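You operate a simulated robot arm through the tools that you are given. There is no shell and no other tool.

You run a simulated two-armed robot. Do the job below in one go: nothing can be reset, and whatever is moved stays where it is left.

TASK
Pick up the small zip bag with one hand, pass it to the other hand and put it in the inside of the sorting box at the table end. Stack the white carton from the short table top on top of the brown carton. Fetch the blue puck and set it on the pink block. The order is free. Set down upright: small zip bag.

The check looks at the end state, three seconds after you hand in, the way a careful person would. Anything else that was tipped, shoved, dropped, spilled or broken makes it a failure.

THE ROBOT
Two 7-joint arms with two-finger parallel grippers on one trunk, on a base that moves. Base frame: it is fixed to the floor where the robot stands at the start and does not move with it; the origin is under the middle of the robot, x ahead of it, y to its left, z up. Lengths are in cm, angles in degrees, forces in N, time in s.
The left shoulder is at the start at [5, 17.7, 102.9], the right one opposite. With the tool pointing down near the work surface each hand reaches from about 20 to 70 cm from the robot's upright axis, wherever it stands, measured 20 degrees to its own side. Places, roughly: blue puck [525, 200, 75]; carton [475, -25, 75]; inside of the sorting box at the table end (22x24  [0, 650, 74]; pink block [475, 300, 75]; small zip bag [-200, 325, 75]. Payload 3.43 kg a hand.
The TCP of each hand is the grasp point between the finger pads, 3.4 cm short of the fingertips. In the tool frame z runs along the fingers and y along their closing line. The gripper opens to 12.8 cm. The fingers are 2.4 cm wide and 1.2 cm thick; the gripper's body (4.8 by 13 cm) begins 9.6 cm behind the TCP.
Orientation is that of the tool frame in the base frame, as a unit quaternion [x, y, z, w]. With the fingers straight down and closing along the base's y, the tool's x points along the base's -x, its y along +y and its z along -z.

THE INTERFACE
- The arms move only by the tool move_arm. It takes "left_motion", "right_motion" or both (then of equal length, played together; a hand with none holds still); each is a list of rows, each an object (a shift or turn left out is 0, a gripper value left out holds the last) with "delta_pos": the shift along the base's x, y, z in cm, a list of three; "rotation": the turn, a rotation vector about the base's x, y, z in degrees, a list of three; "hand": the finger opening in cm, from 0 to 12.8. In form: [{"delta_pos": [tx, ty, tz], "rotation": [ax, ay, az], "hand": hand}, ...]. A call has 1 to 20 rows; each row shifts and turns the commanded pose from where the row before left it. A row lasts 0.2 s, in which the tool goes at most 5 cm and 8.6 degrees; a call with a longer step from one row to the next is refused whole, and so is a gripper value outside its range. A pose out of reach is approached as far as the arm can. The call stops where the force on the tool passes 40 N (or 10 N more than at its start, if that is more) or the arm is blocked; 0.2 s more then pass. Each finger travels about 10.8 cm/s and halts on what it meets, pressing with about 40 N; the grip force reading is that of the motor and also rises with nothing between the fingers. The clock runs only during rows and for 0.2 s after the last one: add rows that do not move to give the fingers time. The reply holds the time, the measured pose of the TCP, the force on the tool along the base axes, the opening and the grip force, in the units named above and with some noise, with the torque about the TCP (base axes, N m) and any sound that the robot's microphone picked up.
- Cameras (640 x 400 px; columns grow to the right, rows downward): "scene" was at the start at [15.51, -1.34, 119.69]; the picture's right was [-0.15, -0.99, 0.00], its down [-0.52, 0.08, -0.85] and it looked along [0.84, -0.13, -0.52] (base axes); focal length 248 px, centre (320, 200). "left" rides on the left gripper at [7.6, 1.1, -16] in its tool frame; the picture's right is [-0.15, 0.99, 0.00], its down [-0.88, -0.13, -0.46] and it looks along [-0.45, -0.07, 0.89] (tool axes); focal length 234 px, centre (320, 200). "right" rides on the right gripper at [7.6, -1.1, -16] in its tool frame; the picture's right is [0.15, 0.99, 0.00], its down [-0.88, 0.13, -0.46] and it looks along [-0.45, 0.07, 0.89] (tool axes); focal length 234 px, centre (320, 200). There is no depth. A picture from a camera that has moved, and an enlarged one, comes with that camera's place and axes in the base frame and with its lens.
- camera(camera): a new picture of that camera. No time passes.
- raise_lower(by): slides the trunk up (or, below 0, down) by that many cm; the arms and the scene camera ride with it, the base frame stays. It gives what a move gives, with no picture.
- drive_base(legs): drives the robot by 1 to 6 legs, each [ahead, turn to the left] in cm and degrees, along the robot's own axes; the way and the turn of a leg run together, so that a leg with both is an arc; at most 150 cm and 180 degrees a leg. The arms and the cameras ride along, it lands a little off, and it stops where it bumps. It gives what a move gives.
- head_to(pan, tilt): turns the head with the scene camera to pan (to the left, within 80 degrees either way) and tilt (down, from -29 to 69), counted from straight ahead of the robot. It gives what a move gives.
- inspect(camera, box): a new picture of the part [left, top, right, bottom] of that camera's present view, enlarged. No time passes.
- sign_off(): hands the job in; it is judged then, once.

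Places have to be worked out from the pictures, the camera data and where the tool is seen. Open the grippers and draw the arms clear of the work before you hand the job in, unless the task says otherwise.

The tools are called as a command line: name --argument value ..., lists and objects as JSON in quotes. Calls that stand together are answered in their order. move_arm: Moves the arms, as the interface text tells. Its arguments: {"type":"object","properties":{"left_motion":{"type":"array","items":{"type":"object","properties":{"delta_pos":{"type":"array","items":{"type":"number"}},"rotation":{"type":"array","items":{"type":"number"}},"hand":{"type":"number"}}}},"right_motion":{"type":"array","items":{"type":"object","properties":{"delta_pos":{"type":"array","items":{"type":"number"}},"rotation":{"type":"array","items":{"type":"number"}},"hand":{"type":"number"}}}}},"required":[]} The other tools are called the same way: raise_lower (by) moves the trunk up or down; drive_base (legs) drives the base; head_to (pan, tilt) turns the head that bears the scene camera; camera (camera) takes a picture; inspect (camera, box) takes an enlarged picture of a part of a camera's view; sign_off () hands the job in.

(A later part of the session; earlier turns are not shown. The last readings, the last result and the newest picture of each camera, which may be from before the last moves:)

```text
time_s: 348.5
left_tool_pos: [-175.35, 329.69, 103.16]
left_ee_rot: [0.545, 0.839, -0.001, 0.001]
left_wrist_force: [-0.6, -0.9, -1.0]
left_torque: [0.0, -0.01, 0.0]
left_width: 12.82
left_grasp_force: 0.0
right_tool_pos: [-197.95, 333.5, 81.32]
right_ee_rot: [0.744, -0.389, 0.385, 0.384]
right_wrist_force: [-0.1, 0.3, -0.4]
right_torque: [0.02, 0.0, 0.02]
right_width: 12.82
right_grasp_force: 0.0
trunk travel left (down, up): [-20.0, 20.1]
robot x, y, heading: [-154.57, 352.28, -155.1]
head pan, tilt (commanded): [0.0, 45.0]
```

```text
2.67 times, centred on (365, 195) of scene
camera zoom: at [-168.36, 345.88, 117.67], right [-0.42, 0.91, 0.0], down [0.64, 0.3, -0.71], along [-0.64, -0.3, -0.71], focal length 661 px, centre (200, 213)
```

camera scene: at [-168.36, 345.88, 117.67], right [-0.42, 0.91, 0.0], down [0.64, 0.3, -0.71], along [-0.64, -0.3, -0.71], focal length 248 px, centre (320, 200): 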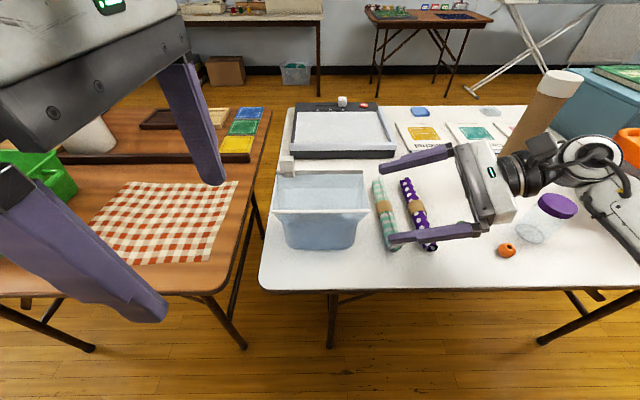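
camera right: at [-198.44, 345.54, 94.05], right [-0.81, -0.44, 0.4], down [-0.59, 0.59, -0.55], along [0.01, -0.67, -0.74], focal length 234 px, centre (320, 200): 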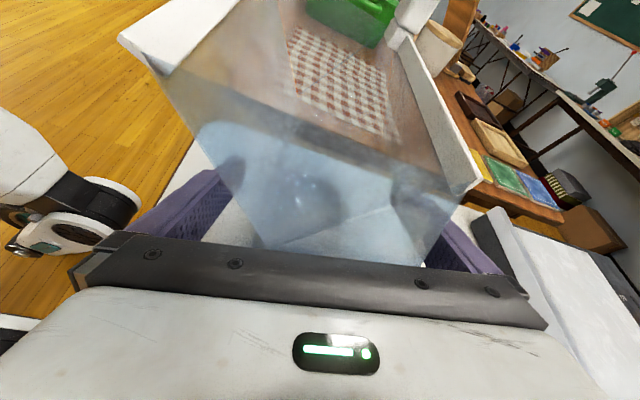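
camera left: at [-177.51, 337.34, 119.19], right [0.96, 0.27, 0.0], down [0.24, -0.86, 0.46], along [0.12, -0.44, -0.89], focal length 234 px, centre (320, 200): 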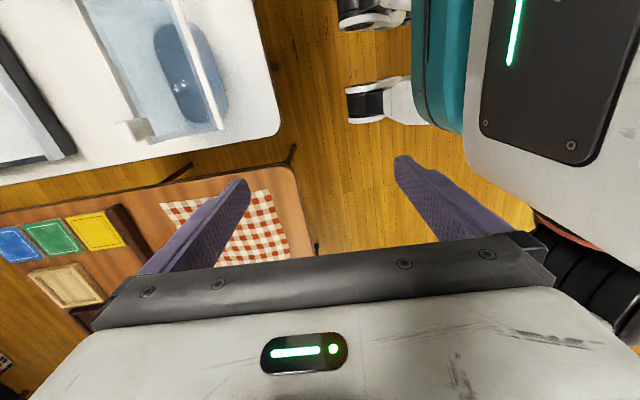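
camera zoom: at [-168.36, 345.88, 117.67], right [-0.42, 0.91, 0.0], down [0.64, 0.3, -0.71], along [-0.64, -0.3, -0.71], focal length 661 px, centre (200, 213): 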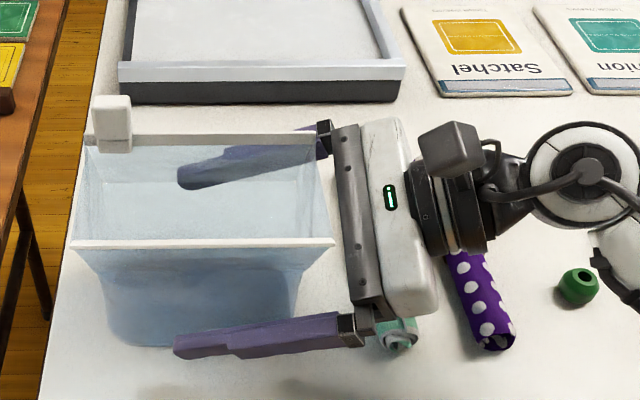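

Both fingers are outside the walls. I close gradually and watch the width and force.

move_arm --right_motion '[{"hand": 11.5}, {"hand": 10.5}, {"hand": 9.8}, {"hand": 9.3}, {}]'

camera --camera "right"

inspect --camera "scene" --box '[255, 120, 475, 270]'

```text
time_s: 349.7
left_tool_pos: [-175.44, 329.8, 103.21]
left_ee_rot: [0.545, 0.838, -0.002, 0.001]
left_wrist_force: [-0.2, -0.4, 0.3]
left_torque: [-0.01, -0.01, -0.01]
left_width: 12.79
left_grasp_force: 0.0
right_tool_pos: [-198.08, 333.51, 81.37]
right_ee_rot: [0.744, -0.389, 0.386, 0.383]
right_wrist_force: [0.4, 0.1, 1.3]
right_torque: [-0.01, -0.04, 0.02]
right_width: 9.37
right_grasp_force: 17.2
trunk travel left (down, up): [-20.0, 20.1]
robot x, y, heading: [-154.0, 352.02, -154.9]
head pan, tilt (commanded): [0.0, 45.0]
```

```text
taken
camera right: at [-198.44, 345.57, 94.04], right [-0.81, -0.44, 0.4], down [-0.59, 0.59, -0.55], along [0.01, -0.67, -0.74], focal length 234 px, centre (320, 200)
```

right: 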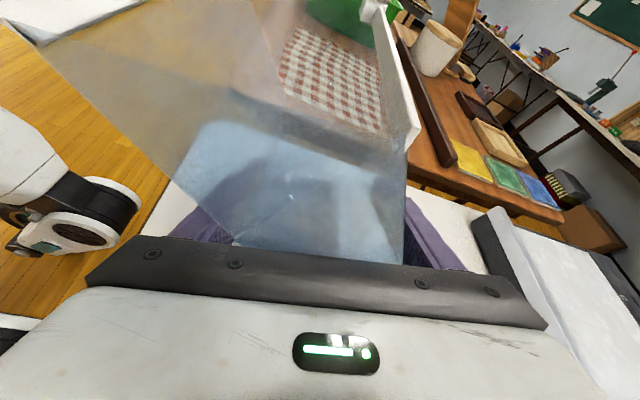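

```text
2.67 times, centred on (365, 195) of scene
camera zoom: at [-168.36, 345.88, 117.67], right [-0.42, 0.91, 0.0], down [0.64, 0.3, -0.71], along [-0.64, -0.3, -0.71], focal length 661 px, centre (200, 213)
```

zoom: 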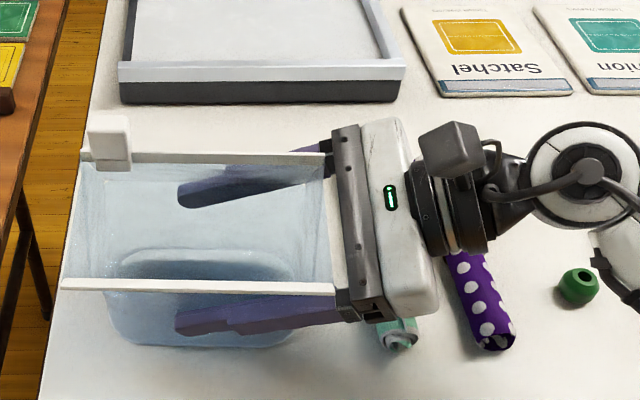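

The squeeze made the pouch lean more toward me, so its lower walls are more vertical than I assumed. I check its present pose with the other cameras before going on.

camera --camera "left"

inspect --camera "left" --box '[70, 0, 290, 150]'

inspect --camera "scene" --box '[260, 150, 390, 270]'

```text
taken
camera left: at [-177.51, 337.34, 119.19], right [0.96, 0.27, 0.0], down [0.24, -0.86, 0.46], along [0.12, -0.44, -0.89], focal length 234 px, centre (320, 200)
```

left: 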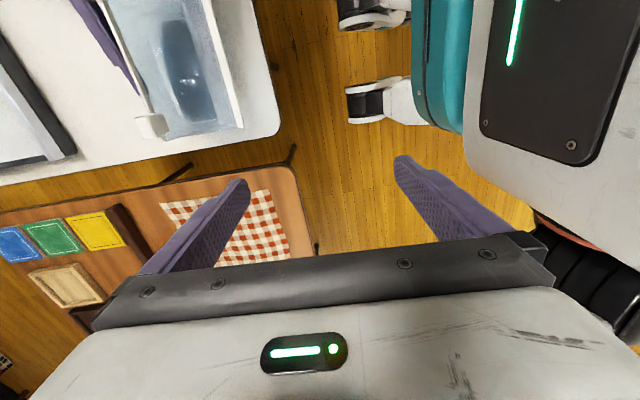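

```text
2.67 times, centred on (180, 75) of left
camera zoom: at [-177.51, 337.34, 119.19], right [0.96, 0.27, 0.0], down [0.24, -0.86, 0.46], along [0.12, -0.44, -0.89], focal length 624 px, centre (693, 533)
```

zoom: 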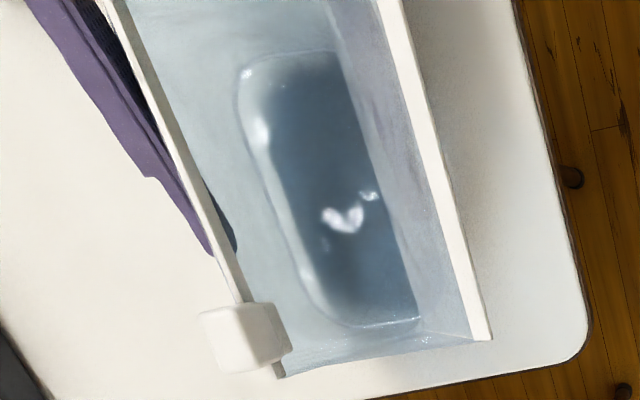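

```text
3.33 times, centred on (325, 210) of scene
camera zoom: at [-168.36, 345.88, 117.67], right [-0.42, 0.91, 0.0], down [0.64, 0.3, -0.71], along [-0.64, -0.3, -0.71], focal length 826 px, centre (303, 167)
```

zoom: 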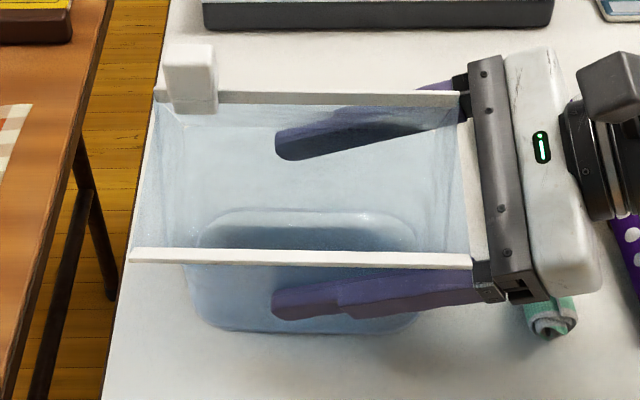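

The pouch rotated only ~8° about its base and is held at 9.4 cm. I tighten the grip and see whether it is stiff.

move_arm --right_motion '[{"hand": 9}, {"hand": 8.6}, {}]'

inspect --camera "scene" --box '[260, 150, 390, 270]'

```text
time_s: 350.5
left_tool_pos: [-175.44, 329.94, 103.21]
left_ee_rot: [0.545, 0.839, -0.001, 0.002]
left_wrist_force: [-0.8, 0.3, 0.2]
left_torque: [-0.03, -0.04, 0.0]
left_width: 12.81
left_grasp_force: 0.1
right_tool_pos: [-198.03, 333.48, 81.32]
right_ee_rot: [0.744, -0.389, 0.385, 0.383]
right_wrist_force: [0.1, 0.6, 0.5]
right_torque: [-0.04, -0.07, 0.03]
right_width: 8.94
right_grasp_force: 40.1
trunk travel left (down, up): [-20.0, 20.1]
robot x, y, heading: [-154.26, 352.23, -155.0]
head pan, tilt (commanded): [0.0, 45.0]
```

```text
3.33 times, centred on (325, 210) of scene
camera zoom: at [-168.35, 345.89, 117.67], right [-0.42, 0.91, 0.0], down [0.64, 0.3, -0.71], along [-0.64, -0.3, -0.71], focal length 826 px, centre (303, 167)
```

zoom: 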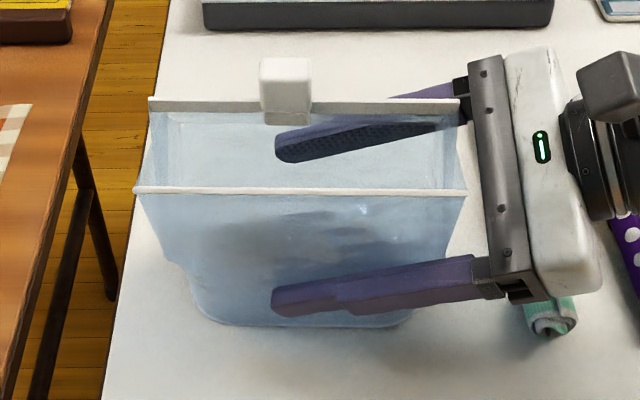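

Squeezing makes the mouth close and the slider slide – the pouch is flexible at the top but firm at the base. I test-lift it slightly.

move_arm --right_motion '[{"hand": 8}, {"delta_pos": [0, 0, 0.3]}, {"delta_pos": [0, 0, 0.5]}, {"delta_pos": [0, 0, 0.7]}, {"delta_pos": [0, 0, 0.7]}, {}]'

inspect --camera "scene" --box '[260, 150, 390, 270]'

camera --camera "right"

```text
time_s: 351.9
left_tool_pos: [-175.49, 330.03, 103.21]
left_ee_rot: [0.544, 0.839, -0.001, 0.001]
left_wrist_force: [-0.2, -0.4, 0.4]
left_torque: [-0.02, 0.02, -0.01]
left_width: 12.78
left_grasp_force: 0.1
right_tool_pos: [-197.93, 333.43, 83.53]
right_ee_rot: [0.744, -0.389, 0.385, 0.383]
right_wrist_force: [-0.2, -0.7, 0.1]
right_torque: [0.03, 0.02, 0.0]
right_width: 9.0
right_grasp_force: 40.3
trunk travel left (down, up): [-20.0, 20.1]
robot x, y, heading: [-154.49, 352.44, -155.0]
head pan, tilt (commanded): [0.0, 45.0]
```

```text
3.33 times, centred on (325, 210) of scene
camera zoom: at [-168.36, 345.88, 117.67], right [-0.42, 0.91, 0.0], down [0.64, 0.3, -0.71], along [-0.64, -0.3, -0.71], focal length 826 px, centre (303, 167)
```

zoom: 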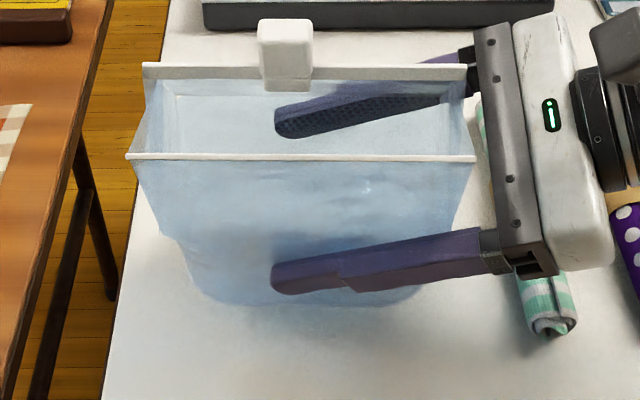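

```text
taken
camera right: at [-198.41, 345.61, 96.24], right [-0.81, -0.44, 0.4], down [-0.59, 0.59, -0.55], along [0.01, -0.67, -0.74], focal length 234 px, centre (320, 200)
```

right: 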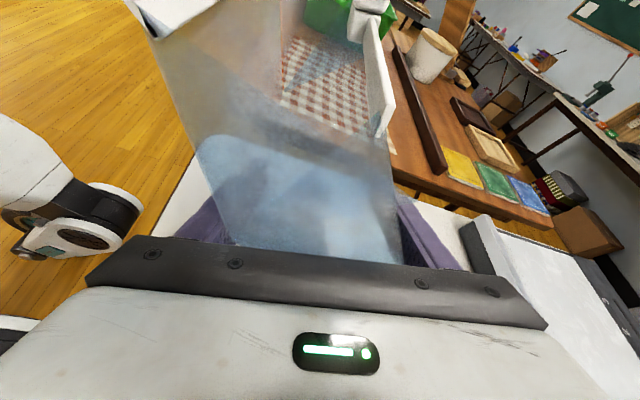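

The pouch is lifted and steady. I raise it slowly a few cm more and bring it slightly toward me, then measure it with both cameras.

move_arm --right_motion '[{"delta_pos": [0, 0, 0.8]}, {"delta_pos": [0.3, 0.1, 1]}, {"delta_pos": [0.6, 0.3, 1]}, {"delta_pos": [0.8, 0.4, 1]}, {"delta_pos": [0.9, 0.4, 0.8]}, {"delta_pos": [0.9, 0.4, 0.4]}, {"delta_pos": [0.9, 0.4, 0]}, {"delta_pos": [0.6, 0.3, 0]}, {}]'

camera --camera "scene"

camera --camera "left"

```text
time_s: 353.9
left_tool_pos: [-175.46, 329.76, 103.22]
left_ee_rot: [0.544, 0.839, -0.002, 0.002]
left_wrist_force: [0.4, -0.7, 0.4]
left_torque: [0.0, 0.0, 0.01]
left_width: 12.79
left_grasp_force: 0.1
right_tool_pos: [-192.91, 335.83, 88.54]
right_ee_rot: [0.744, -0.389, 0.385, 0.383]
right_wrist_force: [-0.5, 0.4, -0.5]
right_torque: [0.03, 0.02, 0.02]
right_width: 8.98
right_grasp_force: 39.8
trunk travel left (down, up): [-20.0, 20.1]
robot x, y, heading: [-154.06, 352.22, -154.9]
head pan, tilt (commanded): [0.0, 45.0]
```

```text
taken
camera scene: at [-168.36, 345.88, 117.67], right [-0.42, 0.91, 0.0], down [0.64, 0.3, -0.71], along [-0.64, -0.3, -0.71], focal length 248 px, centre (320, 200)
```

scene: 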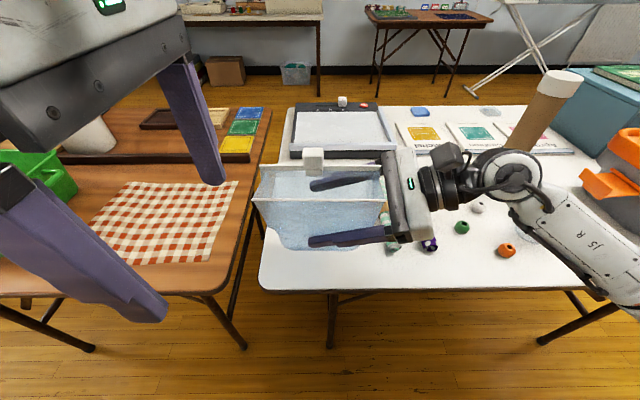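

```text
taken
camera left: at [-177.51, 337.34, 119.19], right [0.96, 0.27, 0.0], down [0.24, -0.86, 0.46], along [0.12, -0.44, -0.89], focal length 234 px, centre (320, 200)
```

left: 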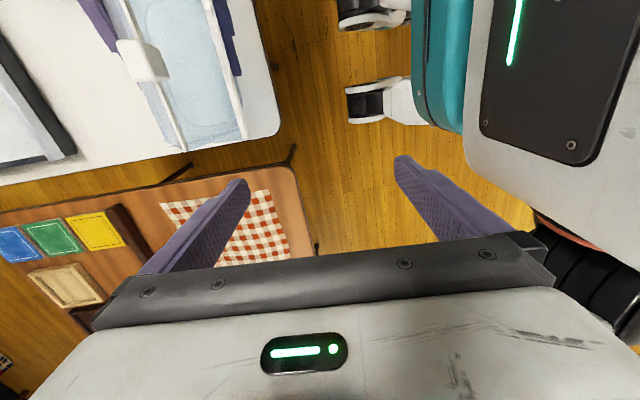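

inspect --camera "scene" --box '[240, 130, 420, 270]'

inspect --camera "left" --box '[70, 0, 290, 160]'

```text
2.86 times, centred on (330, 200) of scene
camera zoom: at [-168.36, 345.88, 117.67], right [-0.42, 0.91, 0.0], down [0.64, 0.3, -0.71], along [-0.64, -0.3, -0.71], focal length 708 px, centre (291, 200)
```

zoom: 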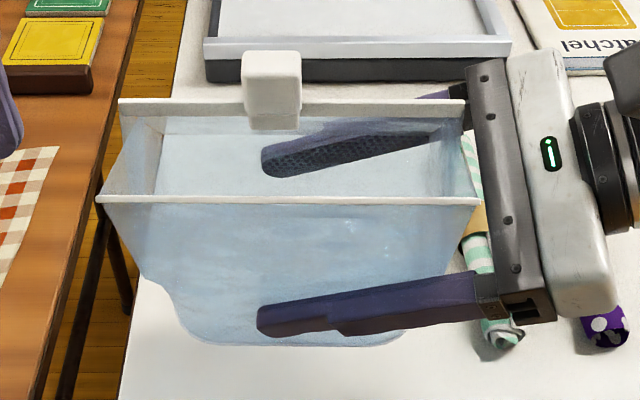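

```text
2.50 times, centred on (180, 80) of left
camera zoom: at [-177.51, 337.34, 119.19], right [0.96, 0.27, 0.0], down [0.24, -0.86, 0.46], along [0.12, -0.44, -0.89], focal length 585 px, centre (670, 500)
```

zoom: 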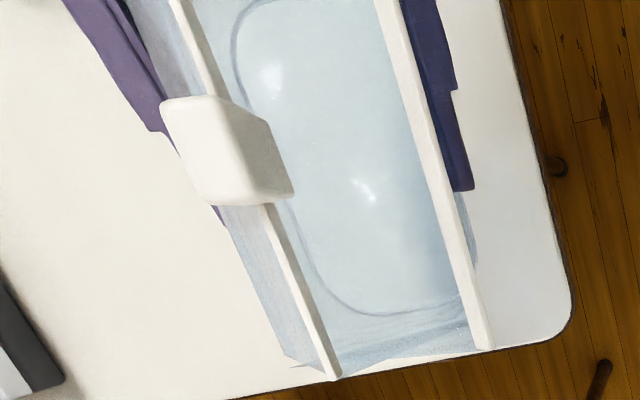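

The pouch now is held by the right hand, rims at z≈99, rotated ~8° forward relative to its resting attitude. I rotate the right hand back 8° so its base is level again, and pre-position the left hand high and tilted to match the walls.

move_arm --left_motion '[{"delta_pos": [0, 0, 2.5]}, {"delta_pos": [0, 0, 2.5]}, {"delta_pos": [0, 0, 2.5]}, {"delta_pos": [0, 0, 1.5], "rotation": [-3.39, 7.25, 0]}, {"rotation": [-3.39, 7.25, 0]}, {}]' --right_motion '[{"rotation": [0.85, -1.81, 0]}, {"rotation": [0.85, -1.81, 0]}, {"rotation": [0.85, -1.81, 0]}, {"rotation": [0.85, -1.81, 0]}, {}, {}]'

camera --camera "scene"

camera --camera "left"

camera --camera "right"

```text
time_s: 354.9
left_tool_pos: [-175.76, 329.39, 111.35]
left_ee_rot: [0.531, 0.846, -0.038, -0.02]
left_wrist_force: [-3.4, -3.2, -12.6]
left_torque: [-0.57, -0.66, 0.31]
left_width: 12.78
left_grasp_force: 0.1
right_tool_pos: [-193.07, 335.76, 88.43]
right_ee_rot: [0.73, -0.422, 0.417, 0.34]
right_wrist_force: [-0.2, 0.3, 0.9]
right_torque: [0.01, 0.0, -0.02]
right_width: 8.97
right_grasp_force: 40.4
trunk travel left (down, up): [-20.0, 20.1]
robot x, y, heading: [-154.44, 352.12, -155.3]
head pan, tilt (commanded): [0.0, 45.0]
stopped in row 4 (left hand): the force on the tool passed its limit at 51 N (the readings are from after the stop); the commanded pose is now the measured one
```

```text
taken
camera scene: at [-168.55, 345.79, 118.01], right [-0.42, 0.91, 0.0], down [0.61, 0.28, -0.74], along [-0.67, -0.31, -0.68], focal length 248 px, centre (320, 200)
```

scene: 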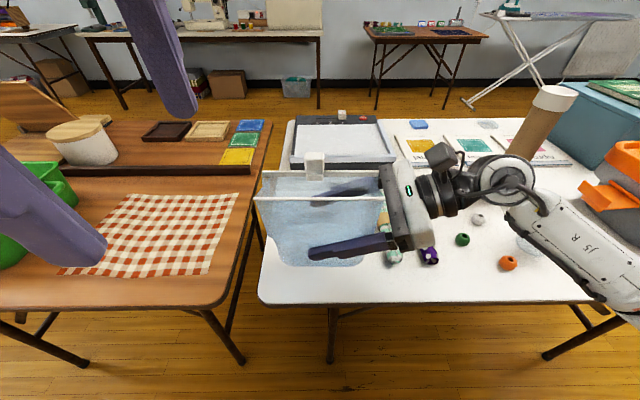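

```text
taken
camera left: at [-176.95, 337.52, 127.23], right [0.95, 0.29, -0.08], down [0.3, -0.83, 0.47], along [0.07, -0.48, -0.88], focal length 234 px, centre (320, 200)
```

left: 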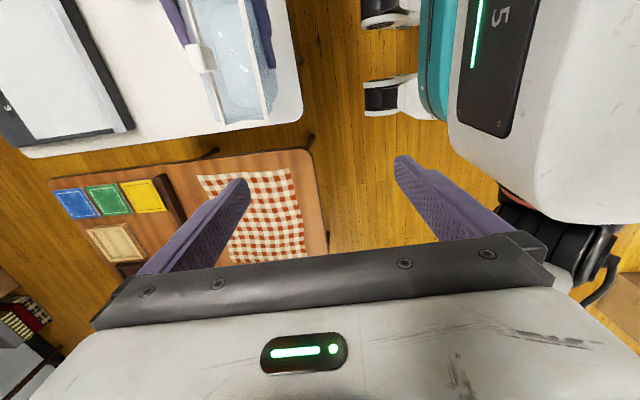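

```text
taken
camera right: at [-194.99, 347.15, 101.76], right [-0.85, -0.46, 0.27], down [-0.53, 0.62, -0.58], along [0.09, -0.63, -0.77], focal length 234 px, centre (320, 200)
```

right: 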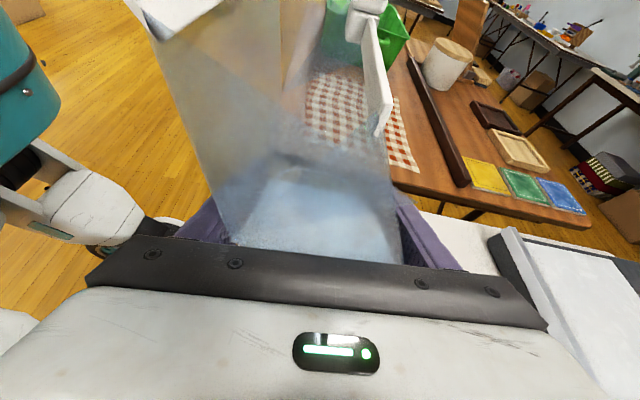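

The left hand's camera touched my head (force stop); the bag is unaffected and still held. I move the left hand down a bit and forward, away from the head.

move_arm --left_motion '[{"delta_pos": [0, 0, -1.5]}, {"delta_pos": [0.4, -0.9, 0]}, {"delta_pos": [-1.8, -0.9, 0]}, {"delta_pos": [-2.2, -1.05, 0]}, {"delta_pos": [-2.2, -1.05, 0]}, {"delta_pos": [-2.2, -1.05, 0]}, {}]'

head_to --pan 0 --tilt 45

camera --camera "scene"

camera --camera "left"

```text
time_s: 356.4
left_tool_pos: [-183.84, 324.56, 110.1]
left_ee_rot: [0.532, 0.846, -0.038, -0.02]
left_wrist_force: [0.6, 0.4, 0.3]
left_torque: [-0.01, 0.01, 0.0]
left_width: 12.78
left_grasp_force: 0.2
right_tool_pos: [-192.98, 335.88, 88.51]
right_ee_rot: [0.731, -0.422, 0.416, 0.339]
right_wrist_force: [0.2, -0.5, 0.9]
right_torque: [-0.02, 0.0, -0.01]
right_width: 8.95
right_grasp_force: 40.3
trunk travel left (down, up): [-20.0, 20.1]
robot x, y, heading: [-153.94, 352.32, -154.9]
head pan, tilt (commanded): [0.0, 45.0]
```

```text
time_s: 357.1
left_tool_pos: [-183.74, 324.53, 109.93]
left_ee_rot: [0.533, 0.845, -0.038, -0.02]
left_wrist_force: [0.4, 0.5, 0.5]
left_torque: [-0.02, -0.02, 0.01]
left_width: 12.79
left_grasp_force: 0.0
right_tool_pos: [-193.08, 335.78, 88.47]
right_ee_rot: [0.731, -0.421, 0.417, 0.339]
right_wrist_force: [0.2, 0.1, 0.3]
right_torque: [0.05, -0.01, -0.01]
right_width: 8.93
right_grasp_force: 40.2
trunk travel left (down, up): [-20.0, 20.1]
robot x, y, heading: [-154.18, 352.51, -155.2]
head pan, tilt (commanded): [0.0, 45.0]
```

```text
taken
camera scene: at [-168.36, 345.89, 117.67], right [-0.42, 0.91, 0.0], down [0.64, 0.3, -0.71], along [-0.64, -0.3, -0.71], focal length 248 px, centre (320, 200)
```

scene: 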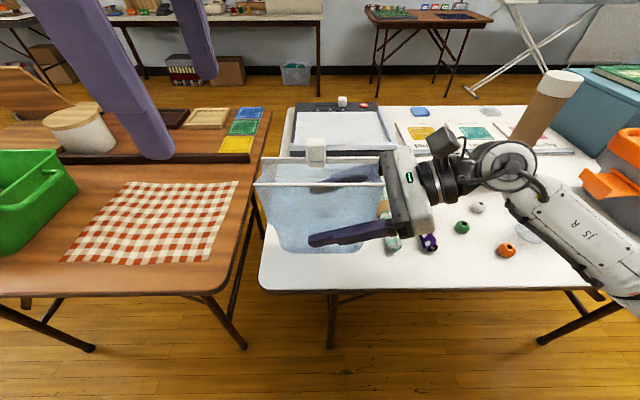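

```text
taken
camera left: at [-184.83, 332.59, 125.81], right [0.95, 0.29, -0.09], down [0.3, -0.83, 0.47], along [0.07, -0.47, -0.88], focal length 234 px, centre (320, 200)
```

left: 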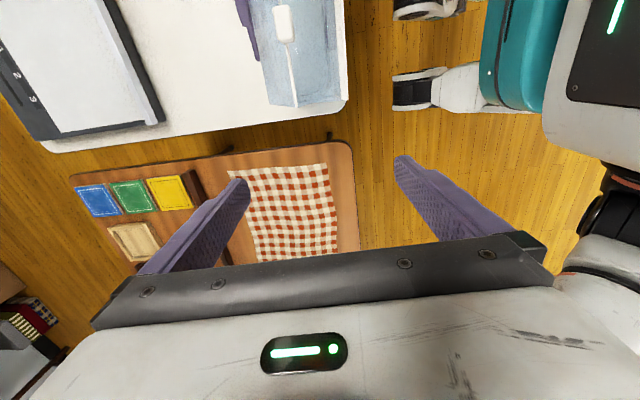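

inspect --camera "left" --box '[220, 0, 370, 120]'

inspect --camera "scene" --box '[240, 125, 420, 265]'

```text
3.33 times, centred on (295, 60) of left
camera zoom: at [-184.83, 332.59, 125.81], right [0.95, 0.29, -0.09], down [0.3, -0.83, 0.47], along [0.07, -0.47, -0.88], focal length 781 px, centre (403, 667)
```

zoom: 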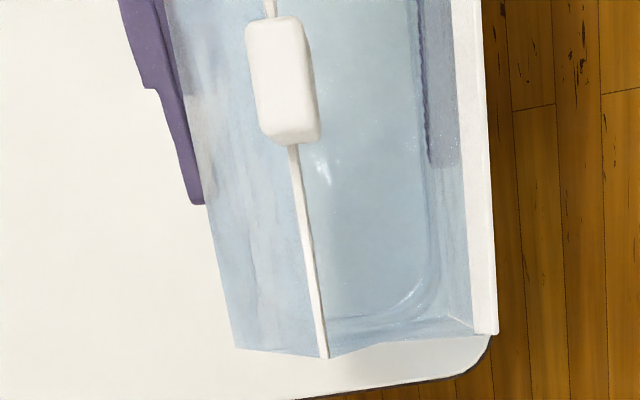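

```text
2.86 times, centred on (330, 195) of scene
camera zoom: at [-168.36, 345.89, 117.67], right [-0.42, 0.91, 0.0], down [0.64, 0.3, -0.71], along [-0.64, -0.3, -0.71], focal length 708 px, centre (291, 214)
```

zoom: 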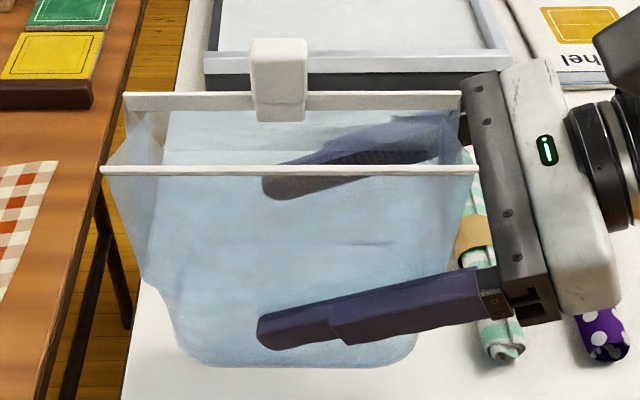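

Rims now: front n=−26.0, back n=−31.6, z≈99.5; base nearly level. To stay clear of my head I move the held bag 5 cm farther out, finish the left tool's tilt (16° total), and bring the left hand above the bag's left third.

move_arm --left_motion '[{"delta_pos": [-0.9, -0.42, 0], "rotation": [-2.33, 4.98, 0]}, {"delta_pos": [-0.9, -0.42, 0], "rotation": [-2.33, 4.98, 0]}, {"delta_pos": [0, 0, 0]}, {"delta_pos": [-0.6, 1.2, 0]}, {"delta_pos": [-0.6, 1.2, 0]}, {"delta_pos": [-0.6, 1.2, 0]}, {"delta_pos": [-0.6, 1.2, 0]}, {"delta_pos": [-0.6, 1.2, 0]}, {"delta_pos": [-0.6, 1.2, -0.6]}, {}]' --right_motion '[{"delta_pos": [-0.9, -0.42, 0]}, {"delta_pos": [-1.2, -0.56, 0]}, {"delta_pos": [-1.2, -0.56, 0]}, {"delta_pos": [-0.8, -0.38, 0]}, {"delta_pos": [-0.43, -0.2, 0]}, {}, {}, {}, {}, {}]'

camera --camera "scene"

camera --camera "left"

```text
time_s: 359.2
left_tool_pos: [-189.22, 331.01, 109.54]
left_ee_rot: [0.527, 0.839, -0.118, -0.073]
left_wrist_force: [0.0, 0.8, -0.2]
left_torque: [0.02, 0.05, -0.01]
left_width: 12.82
left_grasp_force: 0.0
right_tool_pos: [-197.5, 333.46, 88.55]
right_ee_rot: [0.73, -0.422, 0.416, 0.34]
right_wrist_force: [-0.1, -0.8, 0.0]
right_torque: [0.0, 0.01, -0.02]
right_width: 8.96
right_grasp_force: 39.7
trunk travel left (down, up): [-20.0, 20.1]
robot x, y, heading: [-153.85, 352.38, -155.0]
head pan, tilt (commanded): [0.0, 45.0]
```

```text
taken
camera scene: at [-168.36, 345.89, 117.67], right [-0.42, 0.91, 0.0], down [0.64, 0.3, -0.71], along [-0.64, -0.3, -0.71], focal length 248 px, centre (320, 200)
```

scene: 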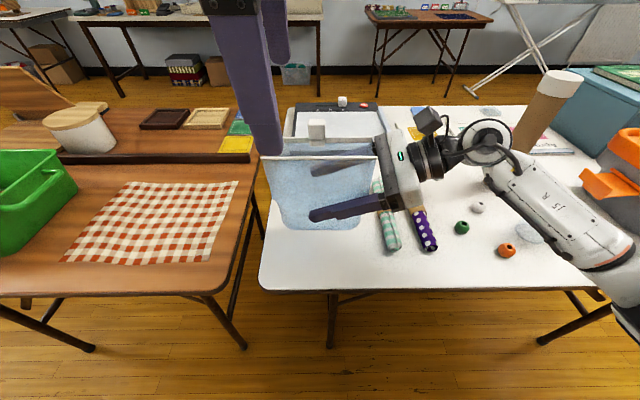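

```text
taken
camera left: at [-187.57, 340.25, 124.56], right [0.92, 0.28, -0.27], down [0.38, -0.79, 0.48], along [-0.08, -0.54, -0.84], focal length 234 px, centre (320, 200)
```

left: 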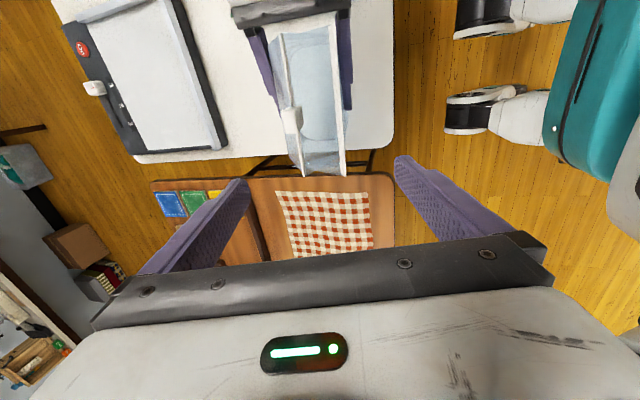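

inspect --camera "left" --box '[220, 10, 420, 210]'

inspect --camera "scene" --box '[210, 80, 410, 250]'

```text
2.00 times, centred on (320, 110) of left
camera zoom: at [-187.57, 340.25, 124.56], right [0.92, 0.28, -0.27], down [0.38, -0.79, 0.48], along [-0.08, -0.54, -0.84], focal length 468 px, centre (320, 380)
```

zoom: 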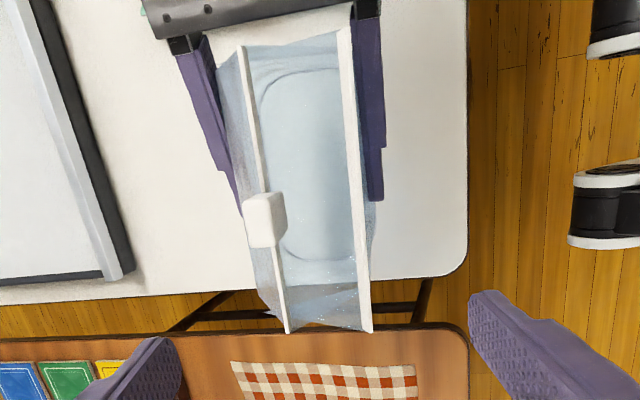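

```text
2.35 times, centred on (310, 165) of scene
camera zoom: at [-168.36, 345.89, 117.67], right [-0.42, 0.91, 0.0], down [0.64, 0.3, -0.71], along [-0.64, -0.3, -0.71], focal length 583 px, centre (344, 282)
```

zoom: 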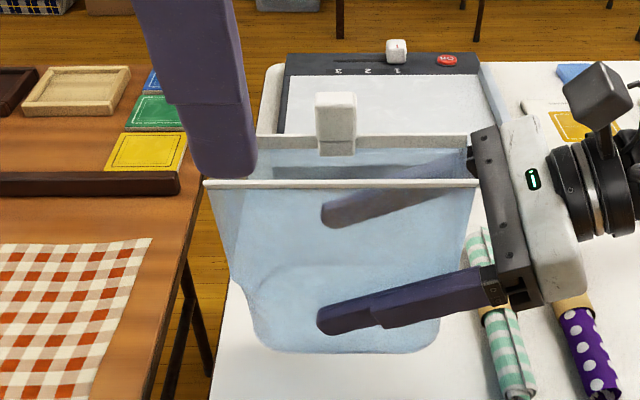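

Aligned: the left tool's axis meets the rim centre. I lower the left hand along its axis so its fingers straddle both rims.

move_arm --left_motion '[{"delta_pos": [-0.5, -0.25, -2]}, {"delta_pos": [-0.52, -0.25, -2.05]}, {"delta_pos": [-0.52, -0.25, -2.05]}, {"delta_pos": [-0.52, -0.25, -2.05]}, {"delta_pos": [-0.52, -0.25, -2.05]}, {"delta_pos": [-0.52, -0.25, -2.05]}, {}]'

camera --camera "left"

inspect --camera "scene" --box '[210, 80, 410, 250]'

```text
time_s: 360.9
left_tool_pos: [-192.36, 329.33, 97.16]
left_ee_rot: [0.527, 0.838, -0.119, -0.073]
left_wrist_force: [0.1, 0.7, 0.8]
left_torque: [0.0, -0.01, -0.01]
left_width: 12.78
left_grasp_force: 0.1
right_tool_pos: [-197.42, 333.72, 88.51]
right_ee_rot: [0.73, -0.422, 0.416, 0.34]
right_wrist_force: [-0.4, 1.1, -1.0]
right_torque: [-0.02, 0.0, 0.0]
right_width: 8.94
right_grasp_force: 39.7
trunk travel left (down, up): [-20.0, 20.1]
robot x, y, heading: [-154.24, 352.77, -155.2]
head pan, tilt (commanded): [0.0, 45.0]
```

```text
taken
camera left: at [-190.73, 338.73, 112.29], right [0.92, 0.28, -0.27], down [0.38, -0.79, 0.48], along [-0.08, -0.54, -0.84], focal length 234 px, centre (320, 200)
```

left: 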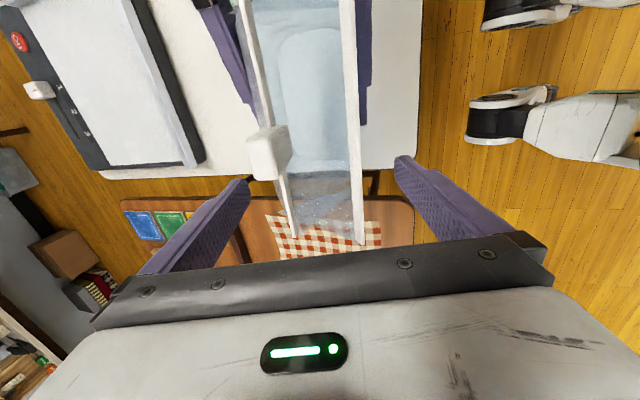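

```text
2.35 times, centred on (310, 165) of scene
camera zoom: at [-168.36, 345.88, 117.67], right [-0.42, 0.91, 0.0], down [0.64, 0.3, -0.71], along [-0.64, -0.3, -0.71], focal length 583 px, centre (344, 282)
```

zoom: 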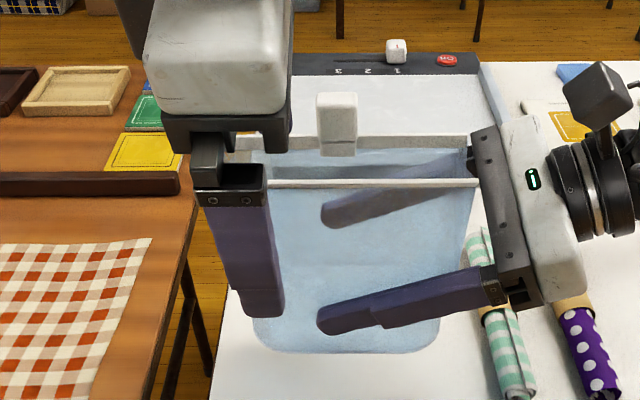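

The left fingers straddle the rims. I close the left gripper stepwise.

move_arm --left_motion '[{"hand": 11}, {"hand": 9.5}, {"hand": 8}, {"hand": 7}, {"hand": 6.5}, {}]'

camera --camera "left"

inspect --camera "scene" --box '[210, 80, 410, 250]'

```text
time_s: 362.2
left_tool_pos: [-192.41, 329.41, 97.32]
left_ee_rot: [0.527, 0.838, -0.12, -0.075]
left_wrist_force: [-6.1, -4.0, 6.1]
left_torque: [-0.25, 0.42, 0.0]
left_width: 7.01
left_grasp_force: 3.8
right_tool_pos: [-197.53, 333.6, 88.31]
right_ee_rot: [0.732, -0.421, 0.417, 0.337]
right_wrist_force: [6.7, 3.6, -6.6]
right_torque: [0.14, 0.54, 0.48]
right_width: 8.88
right_grasp_force: 40.0
trunk travel left (down, up): [-20.0, 20.1]
robot x, y, heading: [-154.13, 352.06, -155.0]
head pan, tilt (commanded): [0.0, 45.0]
```

```text
taken
camera left: at [-190.74, 338.72, 112.39], right [0.92, 0.28, -0.27], down [0.38, -0.79, 0.48], along [-0.08, -0.54, -0.84], focal length 234 px, centre (320, 200)
```

left: 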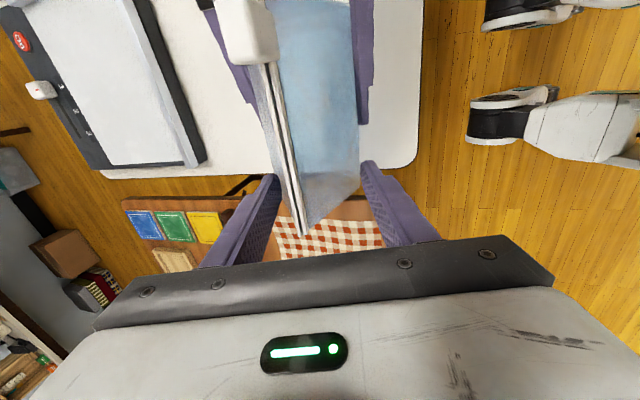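

```text
2.35 times, centred on (310, 165) of scene
camera zoom: at [-168.36, 345.89, 117.67], right [-0.42, 0.91, 0.0], down [0.64, 0.3, -0.71], along [-0.64, -0.3, -0.71], focal length 583 px, centre (344, 282)
```

zoom: 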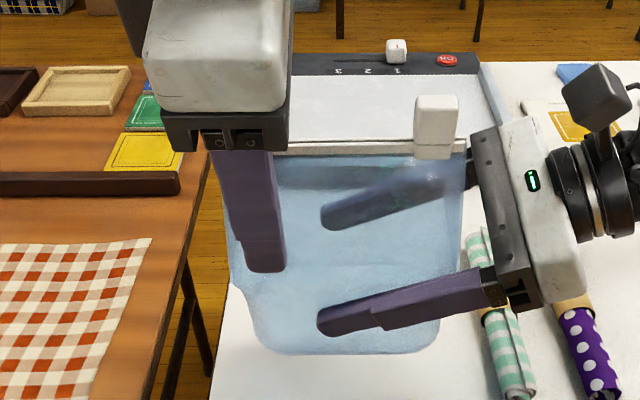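

The squeeze closed the zipper: the rims met near the back and the slider ran to the right end. My left hand is ~2 cm too far toward me relative to the closed rim, so I open a bit, shift back, reduce the tilt by 7°, and look again.

move_arm --left_motion '[{"hand": 8.5}, {"hand": 9}, {"delta_pos": [-0.5, -0.23, 0], "rotation": [1.5, -3.2, 0]}, {"delta_pos": [-0.5, -0.23, 0], "rotation": [1.5, -3.2, 0]}, {"delta_pos": [-0.5, -0.23, 0]}, {"delta_pos": [-0.4, -0.2, 0]}, {}]'

camera --camera "left"

inspect --camera "scene" --box '[210, 80, 410, 250]'

```text
time_s: 363.9
left_tool_pos: [-194.2, 328.63, 97.31]
left_ee_rot: [0.532, 0.843, -0.067, -0.039]
left_wrist_force: [-0.4, -0.5, 0.0]
left_torque: [-0.01, -0.01, -0.02]
left_width: 9.02
left_grasp_force: 0.1
right_tool_pos: [-197.45, 333.58, 88.48]
right_ee_rot: [0.73, -0.422, 0.417, 0.34]
right_wrist_force: [0.4, 0.2, -0.1]
right_torque: [0.0, -0.02, 0.0]
right_width: 8.89
right_grasp_force: 39.5
trunk travel left (down, up): [-20.0, 20.1]
robot x, y, heading: [-154.28, 352.34, -154.9]
head pan, tilt (commanded): [0.0, 45.0]
```

```text
taken
camera left: at [-194.3, 337.03, 112.87], right [0.94, 0.29, -0.15], down [0.33, -0.82, 0.47], along [0.01, -0.5, -0.87], focal length 234 px, centre (320, 200)
```

left: 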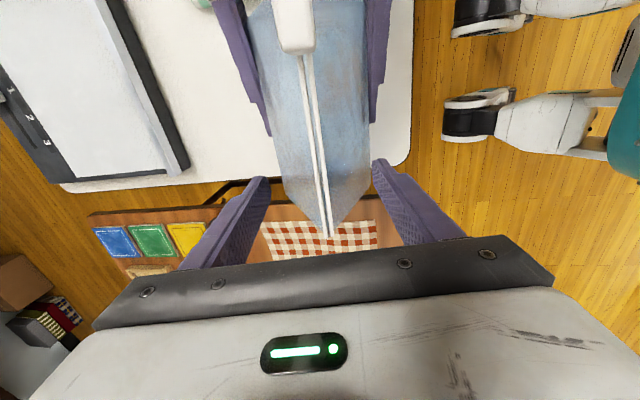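

```text
2.35 times, centred on (310, 165) of scene
camera zoom: at [-168.36, 345.89, 117.67], right [-0.42, 0.91, 0.0], down [0.64, 0.3, -0.71], along [-0.64, -0.3, -0.71], focal length 583 px, centre (344, 282)
```

zoom: 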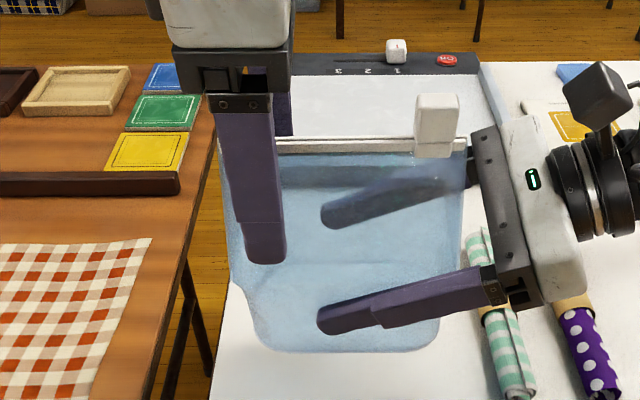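

The zipped rim is now centred between the left fingers. I close the left grip stepwise until it holds.

move_arm --left_motion '[{"hand": 7.5}, {"hand": 6}, {"hand": 5}, {"hand": 4}, {}]'

move_arm --left_motion '[{"hand": 3}, {"hand": 2}, {"hand": 1}, {}]'

camera --camera "left"

inspect --camera "scene" --box '[210, 80, 410, 250]'

```text
time_s: 365.1
left_tool_pos: [-194.14, 328.57, 97.39]
left_ee_rot: [0.531, 0.844, -0.067, -0.04]
left_wrist_force: [17.7, 1.0, 17.3]
left_torque: [0.61, -0.39, -0.24]
left_width: 4.67
left_grasp_force: 40.1
right_tool_pos: [-197.71, 333.82, 88.1]
right_ee_rot: [0.731, -0.425, 0.414, 0.339]
right_wrist_force: [-17.1, -1.1, -18.9]
right_torque: [0.43, -0.55, -0.68]
right_width: 8.91
right_grasp_force: 40.0
trunk travel left (down, up): [-20.0, 20.1]
robot x, y, heading: [-154.4, 352.51, -155.0]
head pan, tilt (commanded): [0.0, 45.0]
```

```text
time_s: 366.1
left_tool_pos: [-194.25, 328.45, 97.31]
left_ee_rot: [0.532, 0.843, -0.067, -0.04]
left_wrist_force: [18.0, -1.8, 17.6]
left_torque: [0.39, -0.4, -0.18]
left_width: 4.53
left_grasp_force: 40.1
right_tool_pos: [-197.88, 333.77, 88.36]
right_ee_rot: [0.73, -0.424, 0.415, 0.34]
right_wrist_force: [-18.0, 0.8, -17.9]
right_torque: [0.31, -0.52, -0.67]
right_width: 8.92
right_grasp_force: 39.9
trunk travel left (down, up): [-20.0, 20.1]
robot x, y, heading: [-154.49, 352.36, -155.0]
head pan, tilt (commanded): [0.0, 45.0]
```

```text
taken
camera left: at [-194.28, 337.01, 112.88], right [0.94, 0.29, -0.15], down [0.33, -0.82, 0.47], along [0.01, -0.5, -0.87], focal length 234 px, centre (320, 200)
```

left: 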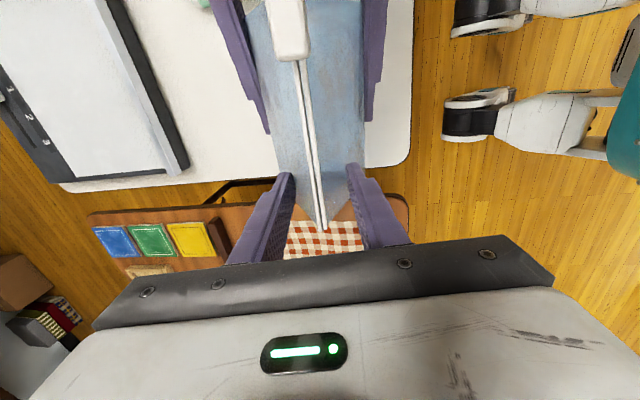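

```text
2.35 times, centred on (310, 165) of scene
camera zoom: at [-168.36, 345.89, 117.67], right [-0.42, 0.91, 0.0], down [0.64, 0.3, -0.71], along [-0.64, -0.3, -0.71], focal length 583 px, centre (344, 282)
```

zoom: 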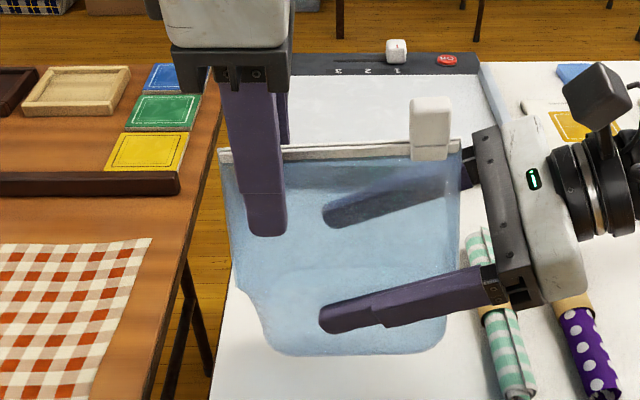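

The left grip holds on the sloping zipped walls but pushes the bag downward – not ideal. The right-hand grip is secure, so I release the left for now, and first look at the sorting box before deciding how to pass the bag.

move_arm --left_motion '[{"hand": 6}, {"hand": 8}, {"hand": 10.5}, {"hand": 12.8}, {}, {"delta_pos": [0.25, 0.12, 2]}, {"delta_pos": [0.25, 0.12, 2]}, {"delta_pos": [0.25, 0.12, 2]}, {"delta_pos": [0.25, 0.12, 2]}, {"delta_pos": [0.25, 0.12, 2]}, {"delta_pos": [0, 0, 2]}, {"delta_pos": [0.8, -1.8, 0]}, {"delta_pos": [0.8, -1.8, 0]}, {"delta_pos": [0.8, -1.8, 0]}, {"delta_pos": [0.8, -1.8, 0]}, {}]'

camera --camera "scene"

camera --camera "left"

```text
time_s: 369.4
left_tool_pos: [-189.63, 321.85, 109.29]
left_ee_rot: [0.532, 0.843, -0.068, -0.04]
left_wrist_force: [-0.2, -0.7, 0.5]
left_torque: [-0.03, -0.01, 0.03]
left_width: 12.79
left_grasp_force: 0.0
right_tool_pos: [-197.7, 333.64, 88.46]
right_ee_rot: [0.73, -0.422, 0.416, 0.34]
right_wrist_force: [0.2, 0.2, -0.9]
right_torque: [-0.02, 0.0, -0.02]
right_width: 8.89
right_grasp_force: 39.9
trunk travel left (down, up): [-20.0, 20.1]
robot x, y, heading: [-154.24, 352.2, -155.0]
head pan, tilt (commanded): [0.0, 45.0]
```

```text
taken
camera scene: at [-168.36, 345.89, 117.67], right [-0.42, 0.91, 0.0], down [0.64, 0.3, -0.71], along [-0.64, -0.3, -0.71], focal length 248 px, centre (320, 200)
```

scene: 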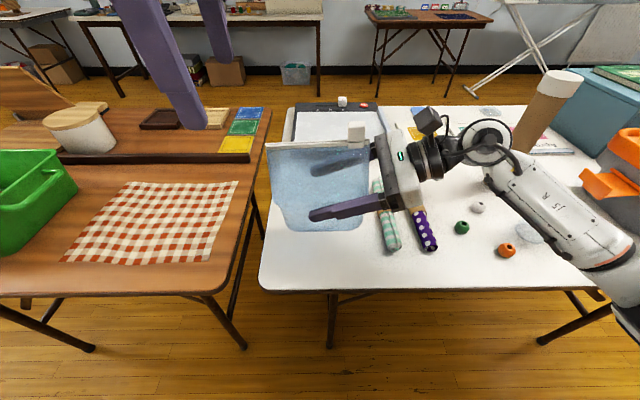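

```text
taken
camera left: at [-189.77, 330.39, 124.84], right [0.94, 0.29, -0.15], down [0.33, -0.82, 0.47], along [0.01, -0.5, -0.87], focal length 234 px, centre (320, 200)
```

left: 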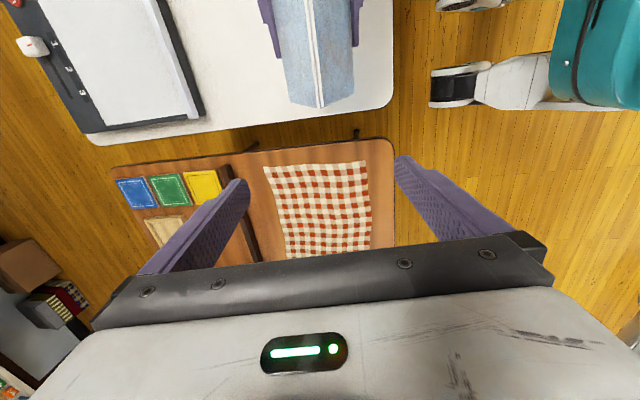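

The right hand holds the zipped bag level. I raise it, back away from the table and look toward the sorting box.

move_arm --left_motion '[{"delta_pos": [0.8, -0.9, 0]}, {"delta_pos": [1.2, 0, 0]}, {"delta_pos": [1.2, 0, -0.5]}, {"delta_pos": [1.2, 0, -0.5]}, {"delta_pos": [1.2, 0, -0.5]}, {"delta_pos": [1.2, 0, -0.5]}, {}]' --right_motion '[{"delta_pos": [0, 0, 0.8]}, {"delta_pos": [0, 0, 1.2]}, {"delta_pos": [0, 0, 1.5]}, {"delta_pos": [0.4, 0.2, 1.5]}, {"delta_pos": [0.8, 0.4, 1]}, {"delta_pos": [0.8, 0.4, 0.5]}, {}]'

drive_base --legs '[[-45, 0], [0, -70]]'

head_to --pan -60 --tilt 15

camera --camera "scene"

camera --camera "right"

```text
time_s: 371.1
left_tool_pos: [-182.93, 321.04, 107.18]
left_ee_rot: [0.531, 0.844, -0.067, -0.04]
left_wrist_force: [-0.5, -0.7, -0.9]
left_torque: [0.0, 0.0, 0.02]
left_width: 12.8
left_grasp_force: 0.0
right_tool_pos: [-195.59, 334.75, 95.0]
right_ee_rot: [0.73, -0.422, 0.417, 0.34]
right_wrist_force: [-0.2, -0.1, -0.8]
right_torque: [-0.02, -0.01, 0.0]
right_width: 8.86
right_grasp_force: 40.2
trunk travel left (down, up): [-20.0, 20.1]
robot x, y, heading: [-154.16, 352.13, -155.0]
head pan, tilt (commanded): [0.0, 45.0]
```

```text
time_s: 376.8
left_tool_pos: [-152.61, 387.11, 107.24]
left_ee_rot: [0.917, 0.392, -0.032, -0.071]
left_wrist_force: [-1.2, 0.9, 0.1]
left_torque: [-0.01, 0.0, 0.02]
left_width: 12.8
left_grasp_force: 0.1
right_tool_pos: [-144.33, 403.88, 95.05]
right_ee_rot: [-0.36, 0.762, -0.149, -0.516]
right_wrist_force: [-0.4, 1.1, -0.1]
right_torque: [0.0, 0.04, -0.03]
right_width: 8.9
right_grasp_force: 39.7
trunk travel left (down, up): [-20.0, 20.1]
robot x, y, heading: [-113.43, 370.95, 135.3]
head pan, tilt (commanded): [0.0, 45.0]
```

```text
time_s: 378.1
left_tool_pos: [-152.57, 387.12, 107.23]
left_ee_rot: [0.916, 0.392, -0.033, -0.072]
left_wrist_force: [0.5, -0.5, -0.4]
left_torque: [0.01, -0.01, 0.0]
left_width: 12.8
left_grasp_force: 0.1
right_tool_pos: [-144.29, 403.82, 95.02]
right_ee_rot: [-0.36, 0.762, -0.149, -0.517]
right_wrist_force: [-0.3, -0.2, 0.0]
right_torque: [0.02, -0.01, -0.02]
right_width: 8.9
right_grasp_force: 39.8
trunk travel left (down, up): [-20.0, 20.1]
robot x, y, heading: [-113.22, 371.04, 135.5]
head pan, tilt (commanded): [-60.0, 15.0]
```

```text
taken
camera scene: at [-116.33, 385.26, 122.35], right [0.97, -0.25, 0.0], down [-0.06, -0.25, -0.97], along [0.24, 0.94, -0.26], focal length 248 px, centre (320, 200)
```

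scene: 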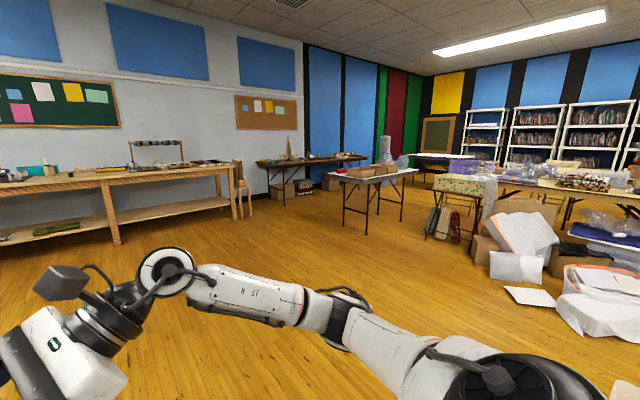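

```text
taken
camera right: at [-134.25, 409.5, 108.26], right [-0.73, 0.63, 0.27], down [0.4, 0.71, -0.58], along [-0.56, -0.31, -0.77], focal length 234 px, centre (320, 200)
```

right: 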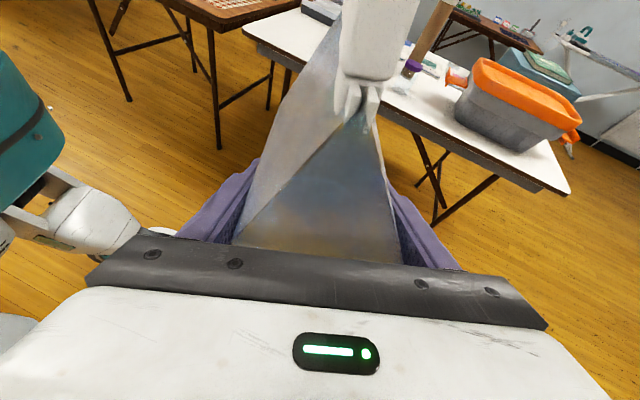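

inspect --camera "scene" --box '[240, 120, 500, 260]'

```text
2.46 times, centred on (370, 190) of scene
camera zoom: at [-116.33, 385.26, 122.35], right [0.97, -0.25, 0.0], down [-0.06, -0.25, -0.97], along [0.24, 0.94, -0.26], focal length 610 px, centre (197, 225)
```

zoom: 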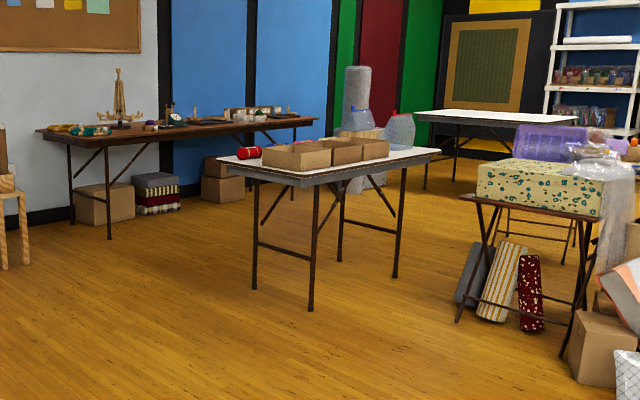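

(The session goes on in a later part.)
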